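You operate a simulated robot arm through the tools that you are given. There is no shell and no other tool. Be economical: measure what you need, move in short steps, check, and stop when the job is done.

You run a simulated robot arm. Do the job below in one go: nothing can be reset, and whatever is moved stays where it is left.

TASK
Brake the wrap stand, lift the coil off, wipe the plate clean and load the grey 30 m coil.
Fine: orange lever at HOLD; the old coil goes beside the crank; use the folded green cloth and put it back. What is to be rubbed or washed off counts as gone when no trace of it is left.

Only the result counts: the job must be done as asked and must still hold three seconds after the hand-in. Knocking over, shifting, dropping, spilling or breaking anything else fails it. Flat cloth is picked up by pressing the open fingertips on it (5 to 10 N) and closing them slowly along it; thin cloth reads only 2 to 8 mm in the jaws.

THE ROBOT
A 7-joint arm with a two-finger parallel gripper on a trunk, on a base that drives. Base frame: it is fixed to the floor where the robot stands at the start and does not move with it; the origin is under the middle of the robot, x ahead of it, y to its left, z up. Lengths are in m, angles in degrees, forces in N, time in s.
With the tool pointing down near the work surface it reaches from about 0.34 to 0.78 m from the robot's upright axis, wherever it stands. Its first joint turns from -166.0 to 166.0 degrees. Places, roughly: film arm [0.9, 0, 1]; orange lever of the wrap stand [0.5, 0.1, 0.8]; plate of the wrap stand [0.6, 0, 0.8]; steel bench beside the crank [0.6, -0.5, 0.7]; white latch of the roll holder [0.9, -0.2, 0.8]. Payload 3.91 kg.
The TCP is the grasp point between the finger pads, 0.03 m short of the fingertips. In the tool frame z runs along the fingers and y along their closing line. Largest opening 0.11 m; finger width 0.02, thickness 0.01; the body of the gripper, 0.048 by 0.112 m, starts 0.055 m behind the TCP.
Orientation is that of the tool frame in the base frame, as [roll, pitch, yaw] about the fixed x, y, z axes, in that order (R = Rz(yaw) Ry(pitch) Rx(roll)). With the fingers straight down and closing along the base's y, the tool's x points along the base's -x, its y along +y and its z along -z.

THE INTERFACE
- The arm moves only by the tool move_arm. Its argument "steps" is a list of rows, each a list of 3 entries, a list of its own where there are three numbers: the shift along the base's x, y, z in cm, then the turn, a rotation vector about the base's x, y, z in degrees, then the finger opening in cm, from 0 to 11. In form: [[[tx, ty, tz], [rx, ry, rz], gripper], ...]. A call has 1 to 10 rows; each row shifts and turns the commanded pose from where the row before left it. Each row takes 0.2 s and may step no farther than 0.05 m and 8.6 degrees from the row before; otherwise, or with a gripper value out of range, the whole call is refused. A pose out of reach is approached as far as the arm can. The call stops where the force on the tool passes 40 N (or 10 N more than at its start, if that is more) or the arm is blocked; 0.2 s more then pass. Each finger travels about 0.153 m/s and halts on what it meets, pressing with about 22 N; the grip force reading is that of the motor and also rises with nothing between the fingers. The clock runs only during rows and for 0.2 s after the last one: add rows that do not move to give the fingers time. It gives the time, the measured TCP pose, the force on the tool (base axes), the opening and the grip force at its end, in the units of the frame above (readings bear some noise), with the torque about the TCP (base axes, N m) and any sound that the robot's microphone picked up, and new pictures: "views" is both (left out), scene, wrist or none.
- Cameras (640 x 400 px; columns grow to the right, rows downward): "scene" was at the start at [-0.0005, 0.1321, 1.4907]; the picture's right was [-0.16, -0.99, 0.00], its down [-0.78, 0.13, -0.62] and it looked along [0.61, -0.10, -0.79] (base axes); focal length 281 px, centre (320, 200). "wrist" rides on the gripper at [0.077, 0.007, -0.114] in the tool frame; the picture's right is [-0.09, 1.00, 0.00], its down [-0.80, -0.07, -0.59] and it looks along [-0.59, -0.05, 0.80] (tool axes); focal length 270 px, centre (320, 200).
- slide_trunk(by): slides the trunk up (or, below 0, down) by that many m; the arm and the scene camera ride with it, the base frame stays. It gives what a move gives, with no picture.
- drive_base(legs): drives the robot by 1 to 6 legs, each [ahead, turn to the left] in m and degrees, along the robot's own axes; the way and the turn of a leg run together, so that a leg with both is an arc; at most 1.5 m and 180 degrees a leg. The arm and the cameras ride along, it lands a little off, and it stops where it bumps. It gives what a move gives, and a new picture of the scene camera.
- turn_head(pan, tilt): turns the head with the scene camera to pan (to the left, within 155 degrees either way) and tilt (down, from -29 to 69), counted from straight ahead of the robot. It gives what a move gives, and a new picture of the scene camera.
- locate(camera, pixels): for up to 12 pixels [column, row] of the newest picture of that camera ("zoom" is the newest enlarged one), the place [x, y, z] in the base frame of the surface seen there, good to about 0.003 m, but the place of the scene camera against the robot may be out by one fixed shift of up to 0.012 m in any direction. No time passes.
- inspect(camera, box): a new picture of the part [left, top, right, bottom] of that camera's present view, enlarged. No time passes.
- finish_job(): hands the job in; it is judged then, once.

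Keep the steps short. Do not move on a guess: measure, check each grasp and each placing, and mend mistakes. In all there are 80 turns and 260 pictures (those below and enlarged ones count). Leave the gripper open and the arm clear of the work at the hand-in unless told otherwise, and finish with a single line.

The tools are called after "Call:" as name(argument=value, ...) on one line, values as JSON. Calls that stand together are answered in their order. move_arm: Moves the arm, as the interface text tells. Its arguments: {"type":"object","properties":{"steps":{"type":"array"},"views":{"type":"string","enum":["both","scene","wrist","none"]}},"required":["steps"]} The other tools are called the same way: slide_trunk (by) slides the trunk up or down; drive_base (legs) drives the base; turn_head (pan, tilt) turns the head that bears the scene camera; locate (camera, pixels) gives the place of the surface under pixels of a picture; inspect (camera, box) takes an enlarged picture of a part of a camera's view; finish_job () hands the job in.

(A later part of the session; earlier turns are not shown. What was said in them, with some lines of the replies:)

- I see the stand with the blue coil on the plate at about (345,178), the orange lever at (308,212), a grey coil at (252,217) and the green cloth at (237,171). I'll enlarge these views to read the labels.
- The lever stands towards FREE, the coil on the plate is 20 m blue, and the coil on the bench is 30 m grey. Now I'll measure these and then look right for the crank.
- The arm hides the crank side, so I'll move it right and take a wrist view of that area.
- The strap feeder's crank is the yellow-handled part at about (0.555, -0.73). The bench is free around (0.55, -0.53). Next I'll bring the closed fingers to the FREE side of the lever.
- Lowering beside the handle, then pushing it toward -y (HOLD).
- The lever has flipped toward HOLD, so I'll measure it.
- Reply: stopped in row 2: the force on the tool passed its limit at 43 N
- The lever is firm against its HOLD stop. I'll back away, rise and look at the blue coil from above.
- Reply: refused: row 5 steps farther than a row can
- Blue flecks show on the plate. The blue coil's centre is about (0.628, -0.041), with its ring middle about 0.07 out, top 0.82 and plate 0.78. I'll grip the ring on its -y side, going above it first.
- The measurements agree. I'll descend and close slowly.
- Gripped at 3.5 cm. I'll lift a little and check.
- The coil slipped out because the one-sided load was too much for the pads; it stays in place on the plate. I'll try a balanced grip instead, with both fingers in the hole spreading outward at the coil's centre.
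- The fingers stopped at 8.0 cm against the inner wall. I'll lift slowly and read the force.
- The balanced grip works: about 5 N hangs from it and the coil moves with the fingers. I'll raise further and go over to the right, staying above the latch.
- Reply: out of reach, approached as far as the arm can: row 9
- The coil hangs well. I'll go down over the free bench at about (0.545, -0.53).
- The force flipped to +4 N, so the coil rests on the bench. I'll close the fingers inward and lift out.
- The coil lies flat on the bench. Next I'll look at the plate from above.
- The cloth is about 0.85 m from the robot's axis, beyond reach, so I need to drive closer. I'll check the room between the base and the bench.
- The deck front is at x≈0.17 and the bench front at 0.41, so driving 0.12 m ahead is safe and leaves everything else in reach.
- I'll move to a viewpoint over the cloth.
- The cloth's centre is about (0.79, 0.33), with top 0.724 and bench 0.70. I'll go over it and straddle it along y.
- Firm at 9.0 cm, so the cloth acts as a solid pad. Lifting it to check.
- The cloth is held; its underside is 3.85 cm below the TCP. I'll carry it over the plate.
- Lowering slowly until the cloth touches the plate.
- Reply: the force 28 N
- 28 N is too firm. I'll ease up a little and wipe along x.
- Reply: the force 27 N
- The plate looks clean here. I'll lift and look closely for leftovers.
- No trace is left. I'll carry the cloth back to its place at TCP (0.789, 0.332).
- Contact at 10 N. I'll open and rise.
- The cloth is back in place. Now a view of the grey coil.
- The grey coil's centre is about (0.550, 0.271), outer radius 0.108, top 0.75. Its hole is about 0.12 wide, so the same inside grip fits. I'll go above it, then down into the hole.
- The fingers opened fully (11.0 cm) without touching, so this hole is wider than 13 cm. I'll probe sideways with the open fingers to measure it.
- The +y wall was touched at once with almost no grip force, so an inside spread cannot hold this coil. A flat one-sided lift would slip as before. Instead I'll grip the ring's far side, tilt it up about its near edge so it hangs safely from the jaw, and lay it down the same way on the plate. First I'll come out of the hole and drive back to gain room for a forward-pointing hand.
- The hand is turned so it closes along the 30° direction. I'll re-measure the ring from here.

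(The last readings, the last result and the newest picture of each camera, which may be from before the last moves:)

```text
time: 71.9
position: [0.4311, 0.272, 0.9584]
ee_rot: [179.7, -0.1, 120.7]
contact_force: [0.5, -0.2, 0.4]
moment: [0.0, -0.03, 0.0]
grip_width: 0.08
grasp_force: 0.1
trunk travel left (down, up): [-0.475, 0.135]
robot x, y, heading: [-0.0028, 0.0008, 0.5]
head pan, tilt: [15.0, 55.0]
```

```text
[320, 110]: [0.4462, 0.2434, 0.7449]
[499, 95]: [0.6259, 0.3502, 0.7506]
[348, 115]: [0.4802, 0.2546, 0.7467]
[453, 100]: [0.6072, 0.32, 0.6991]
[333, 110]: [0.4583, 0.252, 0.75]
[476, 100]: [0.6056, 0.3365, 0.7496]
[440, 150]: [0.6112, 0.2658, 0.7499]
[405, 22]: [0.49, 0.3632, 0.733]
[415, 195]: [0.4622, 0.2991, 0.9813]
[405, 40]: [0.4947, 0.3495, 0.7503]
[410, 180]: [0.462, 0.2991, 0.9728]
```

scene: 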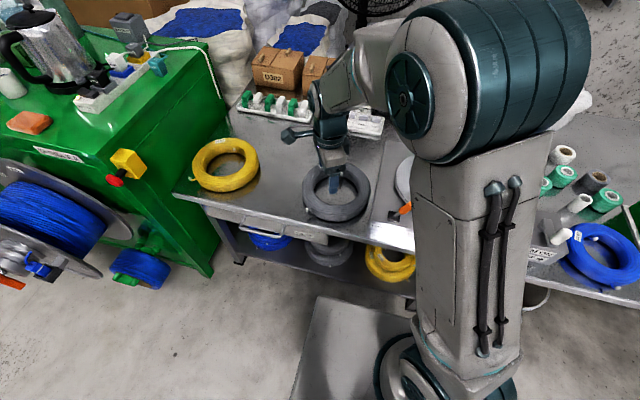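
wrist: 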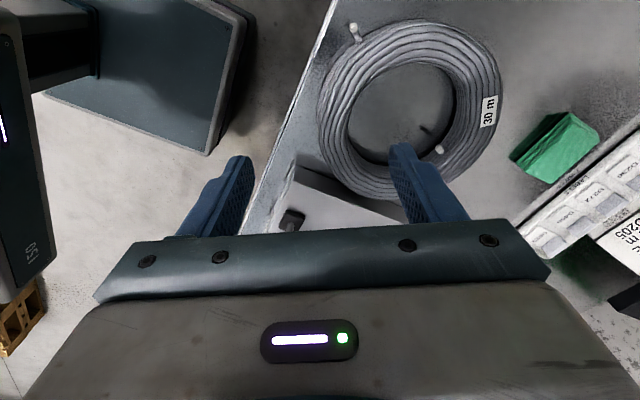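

The ring's centre is about (0.551, 0.272) and its outer radius 0.1085. The grip point on the far-left side is (0.627, 0.317). Moving above it.

Call:
move_arm(steps=[[[3.9, 0.9, -1], [0, 0, 0], 8], [[3.9, 0.9, -1], [0, 0, 0], 8], [[3.9, 0.9, -2], [0, 0, 0], 8], [[3.9, 0.9, -2], [0, 0, 0], 8], [[4, 0.9, -2], [0, 0, 0], 8], [[0, 0, -3], [0, 0, 0], 8], [[0, 0, -2], [0, 0, 0], 8], [[0, 0, 0], [0, 0, 0], 8]], views="wrist")

```text
time: 73.7
position: [0.6281, 0.3164, 0.8277]
ee_rot: [179.7, 0.0, 120.7]
contact_force: [0.5, -0.1, -0.9]
moment: [-0.05, 0.01, -0.01]
grip_width: 0.08
grasp_force: 0.1
trunk travel left (down, up): [-0.475, 0.135]
robot x, y, heading: [-0.0006, 0.0031, 0.7]
head pan, tilt: [15.0, 55.0]
```

wrist: 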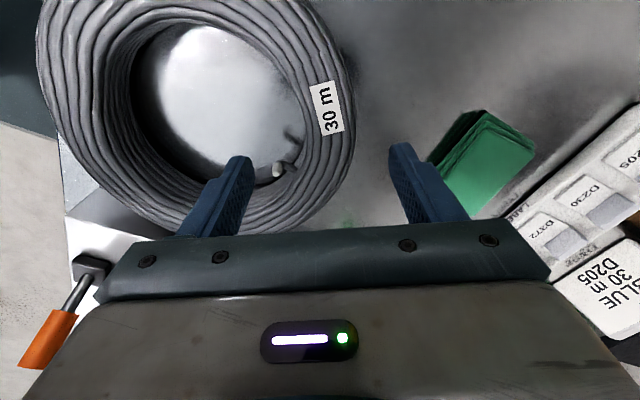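

Call:
move_arm(steps=[[[0, 0, -4], [0, 0, 0], 8], [[0, 0, -3.5], [0, 0, 0], 8], [[0, 0, -1.9], [0, 0, 0], 8], [[0, 0, 0], [0, 0, 0], 6], [[0, 0, 0], [0, 0, 0], 4.5], [[0, 0, 0], [0, 0, 0], 2], [[0, 0, 0], [0, 0, 0], 0], [[0, 0, 0], [0, 0, 0], 0]])

```text
time: 75.5
position: [0.6268, 0.3195, 0.7322]
ee_rot: [179.7, -0.1, 120.6]
contact_force: [0.9, 4.1, 2.5]
moment: [-0.26, 0.67, -0.5]
grip_width: 0.0365
grasp_force: 21.6
trunk travel left (down, up): [-0.475, 0.135]
robot x, y, heading: [-0.0016, 0.0024, 0.8]
head pan, tilt: [15.0, 55.0]
```

scene: 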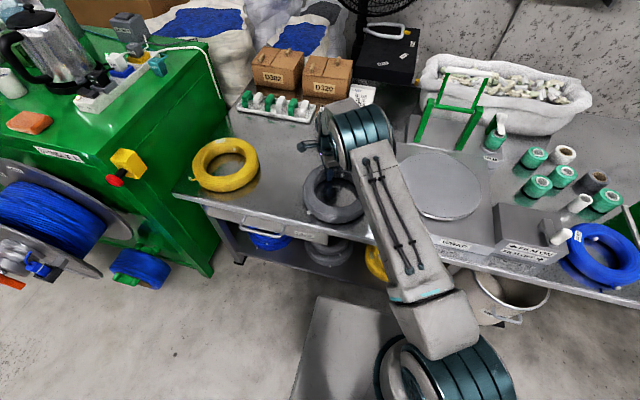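
wrist: 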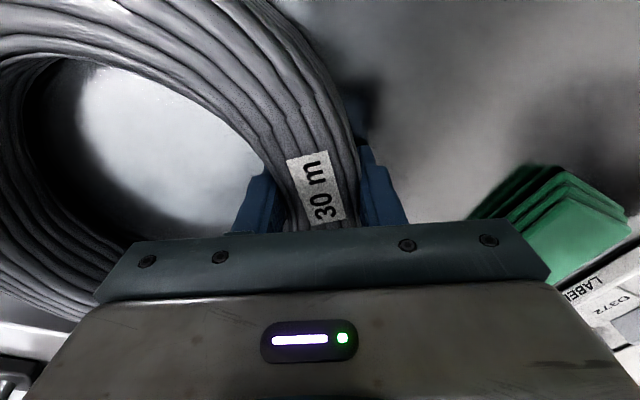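

Gripped at 3.65 cm beside the label. I'll start tilting the ring up about its near edge in small steps, then check.

Call:
move_arm(steps=[[[-0.1, -0.06, 1.15], [1.9, -3.23, 0], 0], [[-0.12, -0.07, 1.15], [1.9, -3.23, 0], 0], [[-0.24, -0.14, 1.12], [1.9, -3.23, 0], 0], [[-0.24, -0.14, 1.12], [1.9, -3.23, 0], 0], [[-0.36, -0.22, 1.07], [1.9, -3.23, 0], 0], [[-0.36, -0.21, 1.07], [1.9, -3.23, 0], 0], [[0, 0, 0], [0, 0, 0], 0]])

```text
time: 77.1
position: [0.6149, 0.3081, 0.7994]
ee_rot: [157.2, 0.1, 120.7]
contact_force: [-3.0, -0.3, 1.7]
moment: [-0.7, 0.99, -0.39]
grip_width: 0.0377
grasp_force: 21.6
trunk travel left (down, up): [-0.475, 0.135]
robot x, y, heading: [-0.0022, 0.0013, 0.7]
head pan, tilt: [15.0, 55.0]
```

scene: 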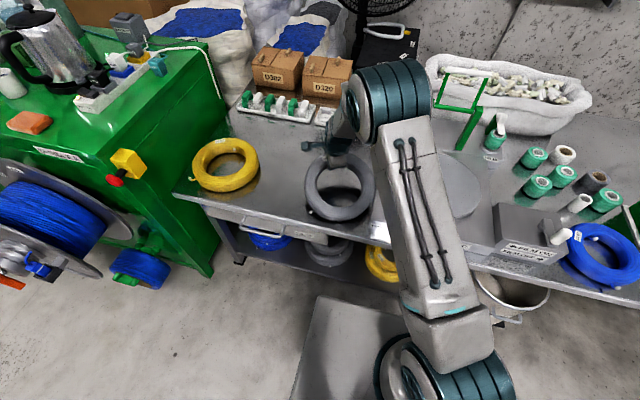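
wrist: 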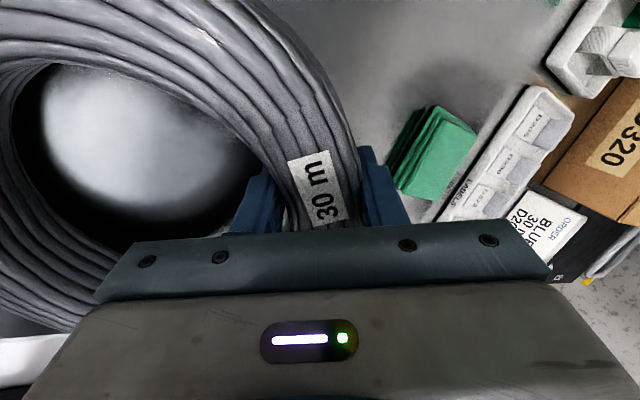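

The coil follows well. I'll continue to about 52°, lifting slightly more to unload the near edge.

Call:
move_arm(steps=[[[-0.48, -0.28, 1.1], [1.9, -3.23, 0], 0], [[-0.48, -0.28, 1.1], [1.9, -3.23, 0], 0], [[-0.59, -0.345, 1.0], [1.9, -3.23, 0], 0], [[-0.59, -0.345, 1.0], [1.9, -3.23, 0], 0], [[-0.69, -0.41, 0.9], [1.9, -3.23, 0], 0], [[-0.69, -0.41, 0.9], [1.9, -3.23, 0], 0], [[-0.78, -0.46, 0.8], [1.9, -3.23, 0], 0], [[-0.78, -0.46, 0.8], [1.9, -3.23, 0], 0], [[0, 0, 0], [0, 0, 0], 0]])

```text
time: 79.1
position: [0.5632, 0.2774, 0.8792]
ee_rot: [127.1, 0.2, 120.6]
contact_force: [-0.9, 10.9, 11.6]
moment: [-0.26, 1.08, -0.36]
grip_width: 0.036
grasp_force: 21.8
trunk travel left (down, up): [-0.475, 0.135]
robot x, y, heading: [-0.0001, 0.0028, 0.6]
head pan, tilt: [15.0, 55.0]
```

scene: 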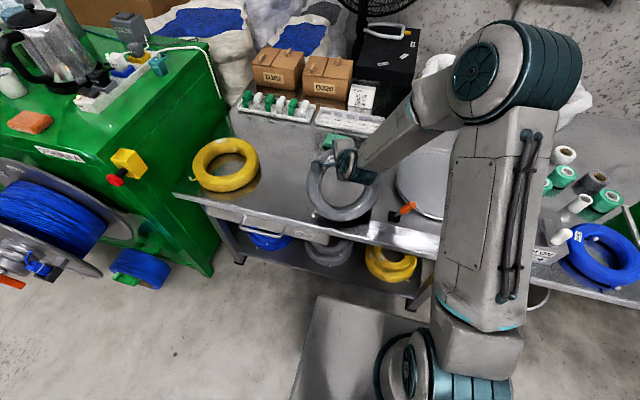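
wrist: 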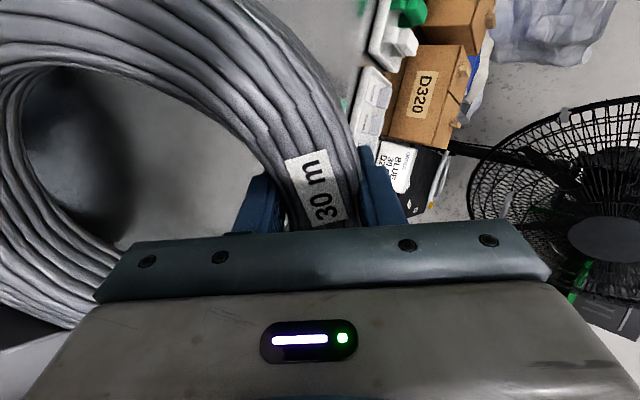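

Still firm, but the edge is pressing (11 N). I'll lift slightly and continue to 75°.

Call:
move_arm(steps=[[[0.1, -0.3, 0.4], [0, 0, 0], 0], [[-0.85, -0.5, 0.7], [1.9, -3.23, 0], 0], [[-0.85, -0.5, 0.7], [1.9, -3.23, 0], 0], [[-0.91, -0.535, 0.6], [1.9, -3.23, 0], 0], [[-0.91, -0.535, 0.6], [1.9, -3.23, 0], 0], [[-0.95, -0.56, 0.5], [1.9, -3.23, 0], 0], [[-0.95, -0.56, 0.5], [1.9, -3.23, 0], 0], [[0, 0, 0], [0, 0, 0], 0]])

```text
time: 80.9
position: [0.5094, 0.2423, 0.9166]
ee_rot: [104.8, 0.2, 120.5]
contact_force: [-0.5, -0.3, -9.1]
moment: [0.2, -0.05, 0.04]
grip_width: 0.0346
grasp_force: 21.8
trunk travel left (down, up): [-0.475, 0.135]
robot x, y, heading: [0.0015, 0.0002, 0.5]
head pan, tilt: [15.0, 55.0]
```

scene: 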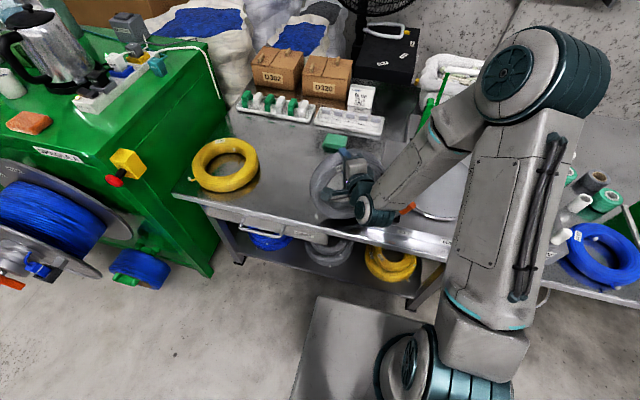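
wrist: 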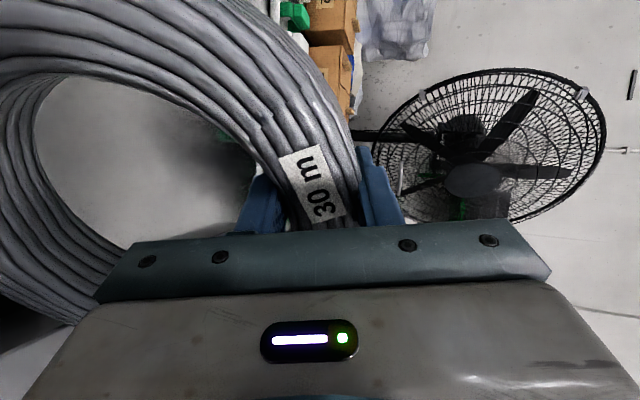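

The coil hangs freely: 9 N down with almost no moment. I'll measure the green film frame for clearance and raise the coil above the lever height.

Call:
locate(camera="scene", pixels=[[430, 112], [422, 120], [440, 97], [470, 72]])

Call:
move_arm(steps=[[[0, 0, 2], [0, 0, 0], 0], [[0, 0, 2.5], [0, 0, 0], 0], [[0, 0, 3], [0, 0, 0], 0], [[0, 0, 3], [0, 0, 0], 0], [[0, 0, 3], [0, 0, 0], 0], [[0, 0, 2], [0, 0, 0], 0], [[0, 0, 0], [0, 0, 0], 0]])

```text
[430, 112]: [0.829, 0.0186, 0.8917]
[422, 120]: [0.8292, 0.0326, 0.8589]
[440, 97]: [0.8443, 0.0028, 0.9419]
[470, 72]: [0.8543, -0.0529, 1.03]
```

```text
time: 82.5
position: [0.5112, 0.2424, 1.072]
ee_rot: [104.8, 0.2, 120.5]
contact_force: [-0.9, -0.1, -8.3]
moment: [0.16, -0.07, 0.0]
grip_width: 0.034
grasp_force: 22.0
trunk travel left (down, up): [-0.475, 0.135]
robot x, y, heading: [-0.0026, 0.0017, 0.8]
head pan, tilt: [15.0, 55.0]
```

scene: 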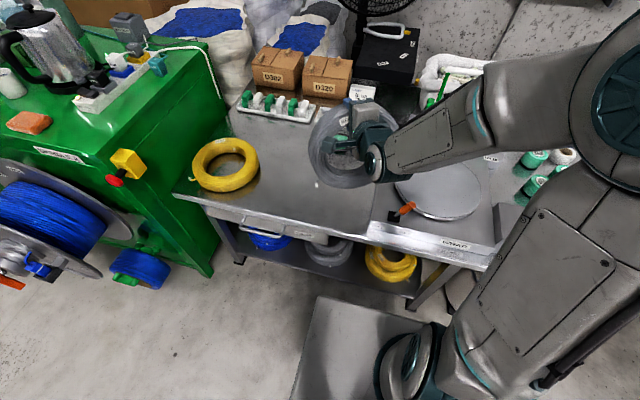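
wrist: 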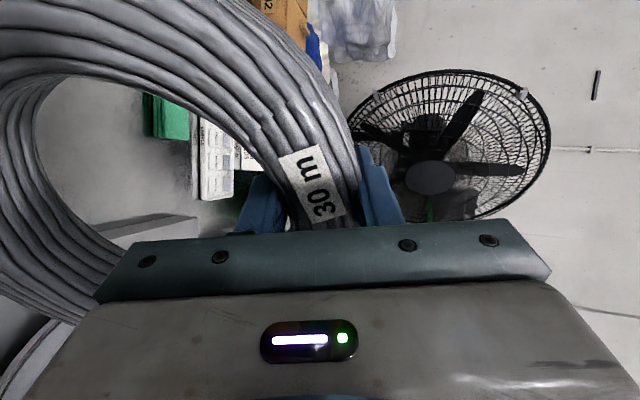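

The frame is at x≥0.82, clear of the final hand position. I'll carry the coil over the lever to the plate.

Call:
move_arm(steps=[[[0.4, -2, 0], [0, 0, 0], 0], [[0.8, -3.5, 0], [0, 0, 0], 0], [[0.8, -3.5, 0], [0, 0, 0], 0], [[0.8, -3.5, 0], [0, 0, 0], 0], [[0.9, -3.5, 0], [0, 0, 0], 0], [[0.9, -3.5, 0], [0, 0, 0], 0], [[0.9, -3.5, 0], [0, 0, 0], 0], [[0.9, -3.5, 0], [0, 0, 0], 0], [[0.5, -2.5, 0], [0, 0, 0], 0], [[0.4, -1.9, 0], [0, 0, 0], 0]], views="none")

Call:
turn_head(pan=0, tilt=45)

```text
time: 84.7
position: [0.581, -0.0673, 1.0703]
ee_rot: [104.8, 0.1, 120.4]
contact_force: [0.4, 0.1, -8.0]
moment: [0.18, -0.1, 0.01]
grip_width: 0.0341
grasp_force: 22.7
trunk travel left (down, up): [-0.475, 0.135]
robot x, y, heading: [0.002, -0.0039, 0.8]
head pan, tilt: [15.0, 55.0]
```

```text
time: 85.5
position: [0.5812, -0.065, 1.0713]
ee_rot: [104.8, 0.2, 120.5]
contact_force: [-0.4, 0.2, -8.4]
moment: [0.19, -0.03, 0.0]
grip_width: 0.0343
grasp_force: 22.0
trunk travel left (down, up): [-0.475, 0.135]
robot x, y, heading: [0.0011, -0.0027, 0.5]
head pan, tilt: [0.0, 45.0]
```

scene: 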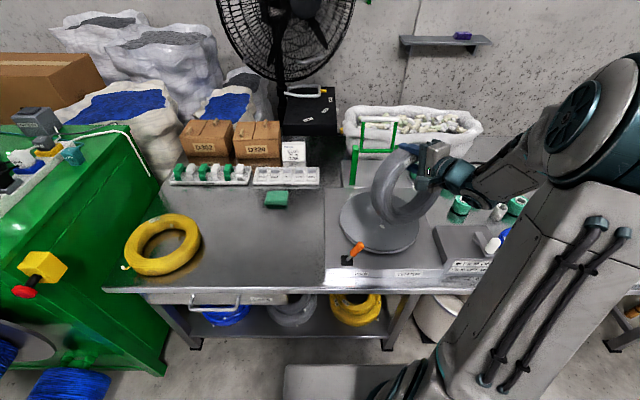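

Call:
inspect(camera="scene", box=[330, 125, 480, 275])

```text
2.67 times, centred on (405, 200) of scene
```

zoom: 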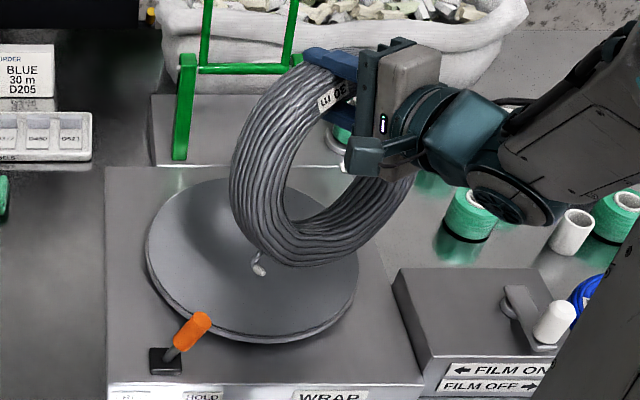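

Call:
locate(camera="zoom", pixels=[[290, 245], [245, 170], [290, 80], [260, 120], [330, 250], [380, 220], [400, 200], [262, 220], [258, 268], [335, 70]])

```text
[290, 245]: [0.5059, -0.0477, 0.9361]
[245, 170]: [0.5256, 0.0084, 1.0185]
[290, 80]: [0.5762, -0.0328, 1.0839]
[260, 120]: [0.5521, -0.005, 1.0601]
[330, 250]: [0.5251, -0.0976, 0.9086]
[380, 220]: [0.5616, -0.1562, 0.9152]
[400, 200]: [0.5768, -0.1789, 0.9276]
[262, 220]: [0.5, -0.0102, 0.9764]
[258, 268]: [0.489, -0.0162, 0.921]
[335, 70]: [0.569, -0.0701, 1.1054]
```

The coil hangs as planned, its lower tube about over (0.55, -0.086). I'll lower it until its lower edge nears the plate.

Call:
move_arm(steps=[[[0.3, 0, -2], [0, 0, 0], 0], [[0, 0, -3], [0, 0, 0], 0], [[0, 0, -2.5], [0, 0, 0], 0], [[0, 0, -0.8], [0, 0, 0], 0], [[0, 0, 0], [0, 0, 0], 0]], views="scene")

Call:
inspect(camera="scene", box=[330, 125, 480, 275])

```text
time: 86.7
position: [0.5848, -0.0656, 0.9898]
ee_rot: [104.8, 0.3, 120.5]
contact_force: [-0.2, 0.8, -9.4]
moment: [0.16, -0.08, 0.03]
grip_width: 0.0343
grasp_force: 21.7
trunk travel left (down, up): [-0.475, 0.135]
robot x, y, heading: [-0.0028, -0.0034, 0.8]
head pan, tilt: [0.0, 45.0]
```

scene: 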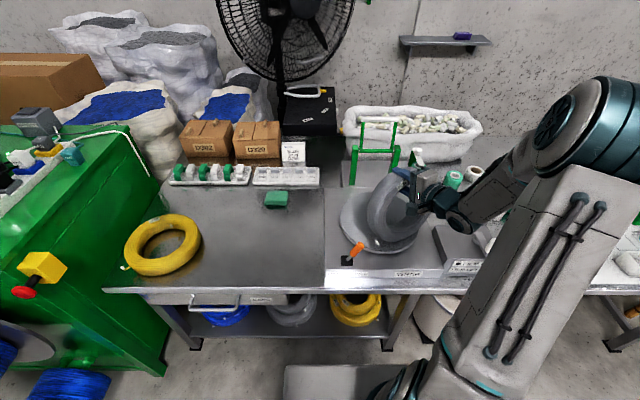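

```text
2.67 times, centred on (405, 200) of scene
```

zoom: 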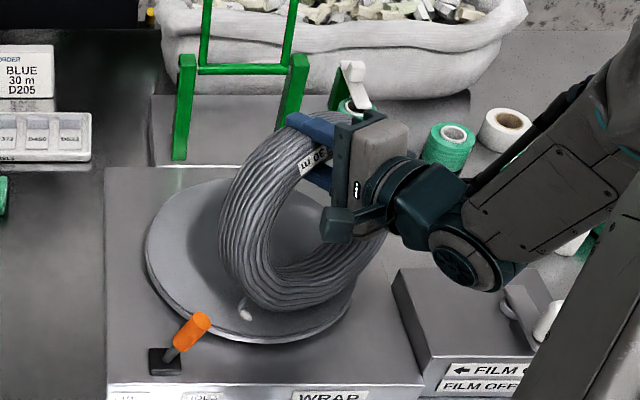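

Call:
move_arm(steps=[[[0, 0, -0.4], [0, 0, 0], 0], [[0, 0, -0.4], [0, 0, 0], 0], [[0, 0, 0], [0, 0, 0], 0]], views="none")

```text
time: 87.5
position: [0.5858, -0.0658, 0.9809]
ee_rot: [104.7, 0.2, 120.5]
contact_force: [0.1, -0.9, -2.7]
moment: [0.1, 0.1, -0.01]
grip_width: 0.0341
grasp_force: 21.9
trunk travel left (down, up): [-0.475, 0.135]
robot x, y, heading: [0.0026, -0.0013, 0.5]
head pan, tilt: [0.0, 45.0]
```

The lower edge has touched (load down to 2.7 N). I'll lay the coil down along the reverse arc, in stages.

Call:
move_arm(steps=[[[0.95, 0.56, -0.27], [-1.9, 3.23, 0], 0], [[0.95, 0.56, -0.27], [-1.9, 3.23, 0], 0], [[0.91, 0.535, -0.42], [-1.9, 3.23, 0], 0], [[0.91, 0.535, -0.42], [-1.9, 3.23, 0], 0], [[0.85, 0.5, -0.55], [-1.9, 3.23, 0], 0], [[0.85, 0.5, -0.55], [-1.9, 3.23, 0], 0], [[0, 0, 0], [0, 0, 0], 0]], views="scene")

Call:
inspect(camera="scene", box=[330, 125, 480, 275])

```text
time: 89.1
position: [0.6394, -0.033, 0.9574]
ee_rot: [127.1, 0.2, 120.5]
contact_force: [13.8, 4.8, 22.7]
moment: [0.42, 0.12, -0.08]
grip_width: 0.0345
grasp_force: 21.6
trunk travel left (down, up): [-0.475, 0.135]
robot x, y, heading: [-0.0014, 0.0015, 0.6]
head pan, tilt: [0.0, 45.0]
```

scene: 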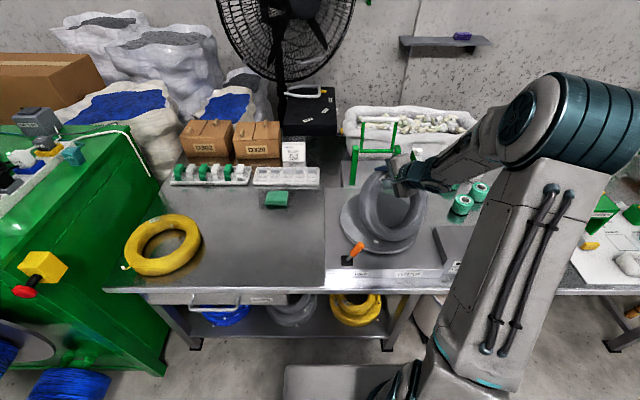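

```text
2.67 times, centred on (405, 200) of scene
```

zoom: 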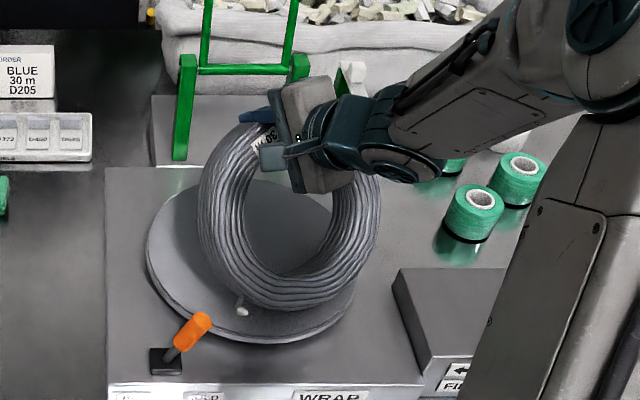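

The edge presses with about 30 N. I'll ease up, then continue with more lift.

Call:
move_arm(steps=[[[0, 0, 0.7], [0, 0, 0], 0], [[0.6, 0.35, -0.55], [-1.9, 3.23, 0], 0], [[0.6, 0.35, -0.6], [-1.9, 3.23, 0], 0], [[0, 0, 0], [0, 0, 0], 0]], views="none")

Call:
locate(camera="zoom", pixels=[[290, 300], [205, 200], [378, 220], [270, 340], [240, 308], [350, 280]])

```text
time: 90.1
position: [0.6522, -0.027, 0.9512]
ee_rot: [134.8, 0.2, 120.5]
contact_force: [0.3, 0.2, -8.3]
moment: [0.36, -0.42, -0.03]
grip_width: 0.0342
grasp_force: 22.4
trunk travel left (down, up): [-0.475, 0.135]
robot x, y, heading: [0.0008, 0.0006, 0.2]
head pan, tilt: [0.0, 45.0]
```

```text
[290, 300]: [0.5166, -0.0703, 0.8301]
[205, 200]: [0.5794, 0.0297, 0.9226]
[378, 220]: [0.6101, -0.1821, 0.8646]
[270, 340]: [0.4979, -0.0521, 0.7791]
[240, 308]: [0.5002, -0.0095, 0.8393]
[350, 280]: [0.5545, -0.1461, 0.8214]
```

It now hangs free at 45° (8 N) and still holds, centred near (0.628, -0.041). I'll lower to touch and continue.

Call:
move_arm(steps=[[[0, 0, -0.8], [0, 0, 0], 0], [[0.69, 0.41, -0.83], [-1.9, 3.23, 0], 0], [[0.69, 0.41, -0.83], [-1.9, 3.23, 0], 0], [[0, 0, 0], [0, 0, 0], 0]], views="none")

```text
time: 91.1
position: [0.666, -0.0203, 0.9266]
ee_rot: [142.2, 0.2, 120.6]
contact_force: [0.0, 0.0, -9.3]
moment: [0.41, -0.45, -0.01]
grip_width: 0.034
grasp_force: 21.5
trunk travel left (down, up): [-0.475, 0.135]
robot x, y, heading: [0.0001, 0.0001, 0.5]
head pan, tilt: [0.0, 45.0]
```

Call:
move_arm(steps=[[[0, 0, -0.4], [0, 0, 0], 0], [[0, 0, -0.4], [0, 0, 0], 0], [[0, 0, 0], [0, 0, 0], 0]], views="scene")

Call:
inspect(camera="scene", box=[330, 125, 480, 275])

```text
time: 91.9
position: [0.6668, -0.019, 0.9219]
ee_rot: [142.1, 0.1, 120.6]
contact_force: [9.4, 4.2, 13.2]
moment: [-0.15, 1.15, -0.06]
grip_width: 0.0359
grasp_force: 22.1
trunk travel left (down, up): [-0.475, 0.135]
robot x, y, heading: [-0.0043, 0.0008, 0.6]
head pan, tilt: [0.0, 45.0]
```

scene: 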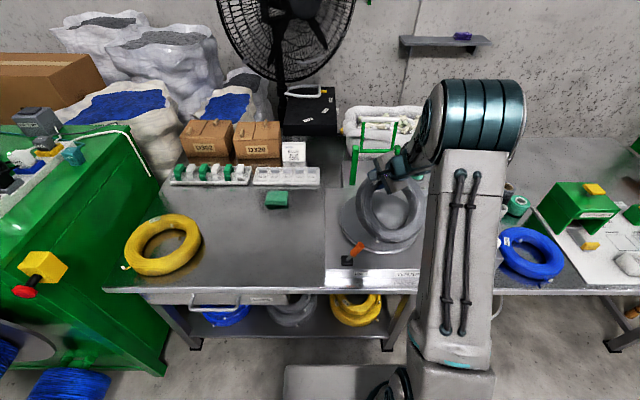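

```text
2.67 times, centred on (405, 200) of scene
```

zoom: 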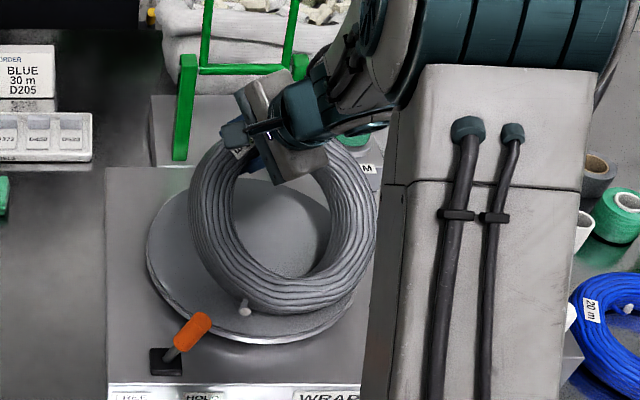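

Call:
move_arm(steps=[[[0, 0, 0.4], [0, 0, 0], 0], [[0.59, 0.345, -0.88], [-1.9, 3.23, 0], 0], [[0.59, 0.345, -0.88], [-1.9, 3.23, 0], 0], [[0, 0, 0], [0, 0, 0], 0]], views="none")

```text
time: 92.9
position: [0.6721, -0.0147, 0.9137]
ee_rot: [145.9, 0.1, 120.6]
contact_force: [-4.6, -1.7, -1.3]
moment: [-0.18, 1.0, 0.02]
grip_width: 0.034
grasp_force: 21.8
out of reach, approached as far as the arm can: row 3
trunk travel left (down, up): [-0.475, 0.135]
robot x, y, heading: [0.0002, 0.0001, 1.0]
head pan, tilt: [0.0, 45.0]
```

That pose is past a wrist limit: the arm can't reach it at this turn and height. I'll tilt the coil back up and lift it clear. Then I'll raise the trunk and swing the hand to face straight ahead, matching the pick-up geometry.

Call:
move_arm(steps=[[[-0.5, -0.3, 1.2], [1.9, -3.23, 0], 0], [[-0.7, -0.4, 1.2], [1.9, -3.23, 0], 0], [[-0.8, -0.47, 1.2], [1.9, -3.23, 0], 0], [[-0.8, -0.47, 1.2], [1.9, -3.23, 0], 0], [[-0.9, -0.5, 1.1], [1.9, -3.23, 0], 0], [[-0.9, -0.5, 1.1], [1.9, -3.23, 0], 0], [[-0.9, -0.5, 1.1], [1.9, -3.23, 0], 0], [[-0.9, -0.5, 1.0], [1.9, -3.23, 0], 0], [[0, 0, 0], [0, 0, 0], 0]], views="none")

Call:
slide_trunk(by=0.085)

```text
time: 94.9
position: [0.609, -0.0511, 1.0058]
ee_rot: [116.0, 0.2, 120.6]
contact_force: [0.8, -0.1, -8.4]
moment: [0.22, -0.24, 0.01]
grip_width: 0.0344
grasp_force: 22.0
trunk travel left (down, up): [-0.475, 0.135]
robot x, y, heading: [-0.0028, -0.0002, 0.9]
head pan, tilt: [0.0, 45.0]
```

```text
time: 96.1
position: [0.6088, -0.0506, 1.091]
ee_rot: [116.0, 0.2, 120.5]
contact_force: [-0.2, -0.8, -9.4]
moment: [0.25, -0.22, 0.01]
grip_width: 0.0341
grasp_force: 22.2
trunk travel left (down, up): [-0.56, 0.05]
robot x, y, heading: [-0.0003, 0.0007, 0.6]
head pan, tilt: [0.0, 45.0]
```

Held steady at 64° tilt. Next I'll swing the hand 30° about the vertical and come down part way.

Call:
move_arm(steps=[[[0, 0.2, 0], [0, 0, -6.1], 0], [[0, 0.2, 0], [0, 0, -6.1], 0], [[0, 0.2, 0], [0, 0, -6.1], 0], [[0, 0.2, 0], [0, 0, -6.1], 0], [[0, 0.2, 0], [0, 0, -6.1], 0], [[0, 0, -3], [0, 0, 0], 0], [[0, 0, -3], [0, 0, 0], 0], [[0, 0, -3], [0, 0, 0], 0], [[0, 0, -1.5], [0, 0, 0], 0], [[0, 0, 0], [0, 0, 0], 0]], views="scene")

Call:
inspect(camera="scene", box=[310, 130, 460, 300])

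```text
time: 98.3
position: [0.6081, -0.0414, 0.9842]
ee_rot: [116.1, 0.2, 90.0]
contact_force: [0.2, -0.4, -9.0]
moment: [0.1, -0.32, 0.0]
grip_width: 0.0343
grasp_force: 22.0
trunk travel left (down, up): [-0.56, 0.05]
robot x, y, heading: [0.0013, -0.0024, 0.4]
head pan, tilt: [0.0, 45.0]
```

scene: 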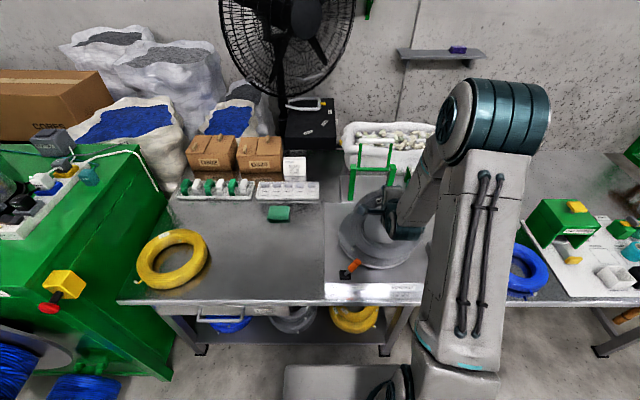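

```text
2.35 times, centred on (385, 215) of scene
```

zoom: 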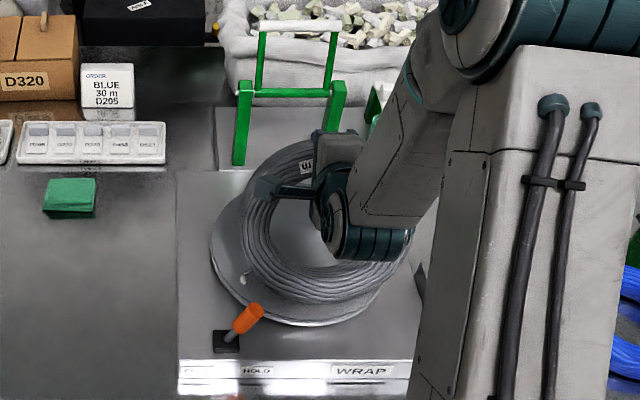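

The lever is still at HOLD. I'll lay the coil down along the arc (now purely in x), first part.

Call:
move_arm(steps=[[[1.04, 0, -0.6], [0, 3.75, 0], 0], [[1.0, 0, -0.67], [0, 3.75, 0], 0], [[0.97, 0, -0.73], [0, 3.75, 0], 0], [[0.92, 0, -0.78], [0, 3.75, 0], 0], [[0.875, 0, -0.85], [0, 3.75, 0], 0], [[0.825, 0, -0.9], [0, 3.75, 0], 0], [[0.775, 0, -0.95], [0, 3.75, 0], 0], [[0, 0, 0], [0, 0, 0], 0]], views="none")

```text
time: 100.1
position: [0.6729, -0.0412, 0.9307]
ee_rot: [142.3, 0.2, 90.1]
contact_force: [0.4, 0.3, -8.9]
moment: [0.12, -0.57, 0.0]
grip_width: 0.0341
grasp_force: 22.2
trunk travel left (down, up): [-0.56, 0.05]
robot x, y, heading: [-0.0004, -0.0006, 0.6]
head pan, tilt: [0.0, 45.0]
```

Call:
move_arm(steps=[[[0, 0, -0.6], [0, 0, 0], 0], [[0.715, 0, -0.9], [0, 3.75, 0], 0], [[0.65, 0, -0.9], [0, 3.75, 0], 0], [[0.595, 0, -0.95], [0, 3.75, 0], 0], [[0, 0, 0], [0, 0, 0], 0]], views="none")

```text
time: 101.3
position: [0.69, -0.0405, 0.8954]
ee_rot: [153.6, 0.0, 90.1]
contact_force: [0.5, 0.3, -8.0]
moment: [0.1, -0.7, 0.01]
grip_width: 0.0345
grasp_force: 22.0
trunk travel left (down, up): [-0.56, 0.05]
robot x, y, heading: [0.0003, 0.0004, 1.0]
head pan, tilt: [0.0, 45.0]
```

Call:
move_arm(steps=[[[0, 0, -0.4], [0, 0, 0], 0], [[0, 0, -0.3], [0, 0, 0], 0], [[0, 0, 0], [0, 0, 0], 0]], views="scene")

Call:
inspect(camera="scene", box=[310, 130, 460, 300])

```text
time: 102.1
position: [0.6931, -0.0411, 0.8916]
ee_rot: [153.2, 0.3, 90.2]
contact_force: [9.4, -0.5, 9.0]
moment: [0.35, 1.2, 0.04]
grip_width: 0.0354
grasp_force: 22.3
trunk travel left (down, up): [-0.56, 0.05]
robot x, y, heading: [0.0026, 0.0013, 0.4]
head pan, tilt: [0.0, 45.0]
```

scene: 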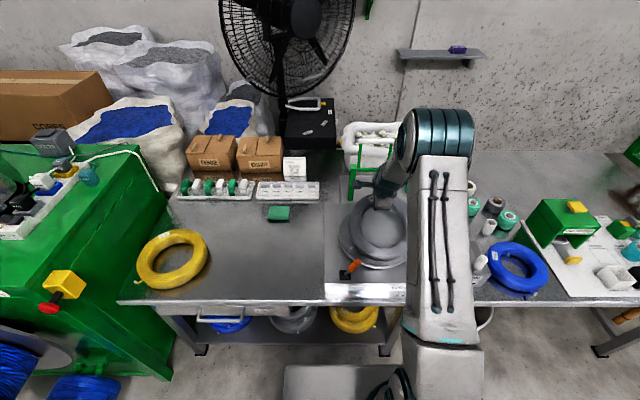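

```text
2.35 times, centred on (385, 215) of scene
```

zoom: 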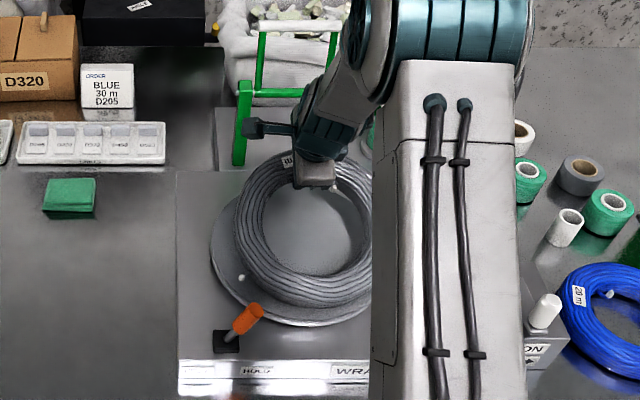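

Touching again. I'll unload slightly and go on to about 11°.

Call:
move_arm(steps=[[[0, 0, 0.3], [0, 0, 0], 0], [[0.525, 0, -1.0], [0, 3.75, 0], 0], [[0.46, 0, -1.03], [0, 3.75, 0], 0], [[0.39, 0, -1.06], [0, 3.75, 0], 0], [[0.315, 0, -1.09], [0, 3.75, 0], 0], [[0, 0, 0], [0, 0, 0], 0]], views="none")

```text
time: 103.5
position: [0.7071, -0.0401, 0.8507]
ee_rot: [168.5, 0.1, 90.2]
contact_force: [0.2, 0.3, -9.2]
moment: [0.12, -0.76, 0.01]
grip_width: 0.0342
grasp_force: 22.1
trunk travel left (down, up): [-0.56, 0.05]
robot x, y, heading: [-0.0013, -0.0008, 0.6]
head pan, tilt: [0.0, 45.0]
5 turns are left
```

Five turns remain. I'll lay the last degrees flat and settle the coil on the plate.

Call:
move_arm(steps=[[[0.24, 0, -1.1], [0, 3.75, 0], 0], [[0.17, 0, -1.13], [0, 3.75, 0], 0], [[0.09, 0, -1.13], [0, 3.9, 0], 0], [[0, 0, -0.2], [0, 0, 0], 0], [[0, 0, -0.15], [0, 0, 0], 0], [[0, 0, 0], [0, 0, 0], 0]], views="scene")

```text
time: 104.9
position: [0.7143, -0.0417, 0.8131]
ee_rot: [179.9, 0.2, 90.2]
contact_force: [-0.5, 0.1, -9.0]
moment: [0.11, -0.79, 0.02]
grip_width: 0.0345
grasp_force: 21.7
trunk travel left (down, up): [-0.56, 0.05]
robot x, y, heading: [-0.0048, -0.0014, 0.6]
head pan, tilt: [0.0, 45.0]
4 turns are left
```

scene: 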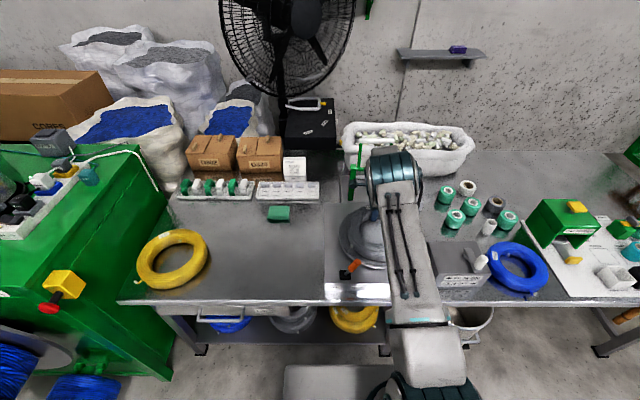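

The coil still hangs a few millimetres above the plate. I'll lower the last bit, open, and rise straight up.

Call:
move_arm(steps=[[[0, 0, -0.15], [0, 0, 0], 0], [[0, 0, -0.15], [0, 0, 0], 0], [[0, 0, 0], [0, 0, 0], 2], [[0, 0, 0], [0, 0, 0], 5], [[0, 0, 0], [0, 0, 0], 7.5], [[0, 0, 0], [0, 0, 0], 7.5], [[0, 0, 3], [0, 0, 0], 7.5], [[0, 0, 4.5], [0, 0, 0], 7.5], [[0, 0, 5], [0, 0, 0], 7.5], [[-2, 0, 4.5], [0, 0, 0], 7.5]], views="both")

```text
time: 107.1
position: [0.69, -0.0398, 0.982]
ee_rot: [180.0, 0.0, 90.0]
contact_force: [-1.0, 0.0, 0.7]
moment: [-0.01, 0.0, 0.0]
grip_width: 0.075
grasp_force: 0.0
trunk travel left (down, up): [-0.56, 0.05]
robot x, y, heading: [-0.0024, 0.0004, 0.4]
head pan, tilt: [0.0, 45.0]
3 turns are left
```

scene: 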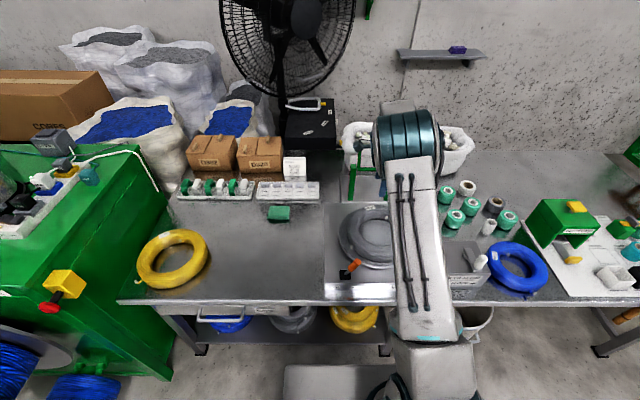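
wrist: 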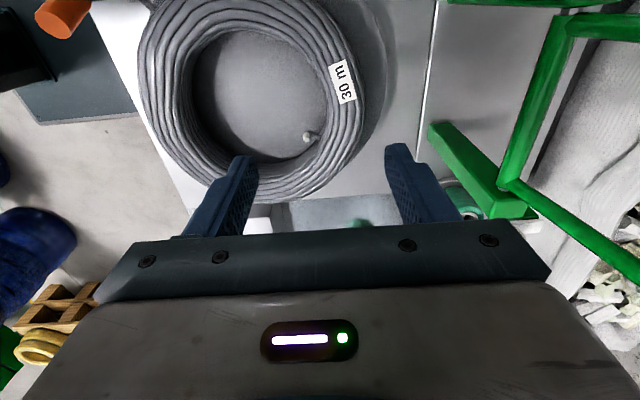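

The grey coil lies flat on the plate. I'll check its centring and back the arm off, clear and open.

Call:
locate(camera="wrist", pixels=[[140, 80], [363, 80], [260, 202], [388, 90], [345, 80], [160, 80], [300, 130]])

Call:
move_arm(steps=[[[-2, 0, 4.5], [0, 0, 0], 11], [[-3, 0, 3.5], [0, 0, 0], 11], [[-4, 0, 2], [0, 0, 0], 11], [[-4, -2, 0], [0, 0, 0], 11], [[-4, -3, 0], [0, 0, 0], 11], [[-3, -4, 0], [0, 0, 0], 11], [[-2, -4, 0], [0, 0, 0], 11], [[0, 0, 0], [0, 0, 0], 11]], views="both")

```text
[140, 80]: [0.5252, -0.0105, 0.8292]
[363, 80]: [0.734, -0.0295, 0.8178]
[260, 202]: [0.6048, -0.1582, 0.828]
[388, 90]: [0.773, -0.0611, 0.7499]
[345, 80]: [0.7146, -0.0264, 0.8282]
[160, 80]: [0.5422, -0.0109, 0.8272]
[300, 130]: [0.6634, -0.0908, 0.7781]
```

```text
time: 108.9
position: [0.4767, -0.1705, 1.0791]
ee_rot: [179.8, 0.0, 90.1]
contact_force: [-0.2, -0.2, 0.3]
moment: [-0.02, -0.01, -0.04]
grip_width: 0.1099
grasp_force: 0.1
trunk travel left (down, up): [-0.56, 0.05]
robot x, y, heading: [0.0002, 0.0017, 0.7]
head pan, tilt: [0.0, 45.0]
2 turns are left
```

scene: 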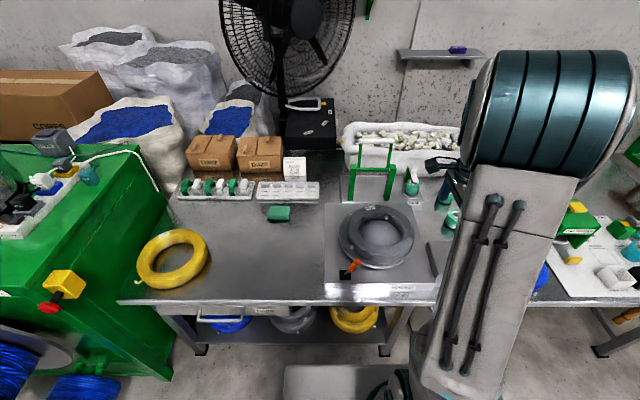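
wrist: 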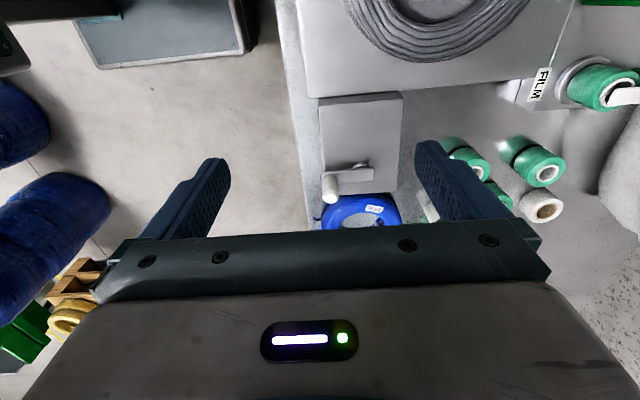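

The grey coil sits flat and central on the plate, spanning x 0.525 to 0.734 around about (0.63, -0.04). The lever is at HOLD, the cloth and old coil are in place, and the arm is clear with the gripper open, so I'm handing in.

Call:
finish_job()

```text
The job is handed in.
```

The lever is at HOLD, the plate is wiped clean, the blue coil is on the bench by the crank, the cloth is back in its place, and the grey 30 m coil is flat on the plate.
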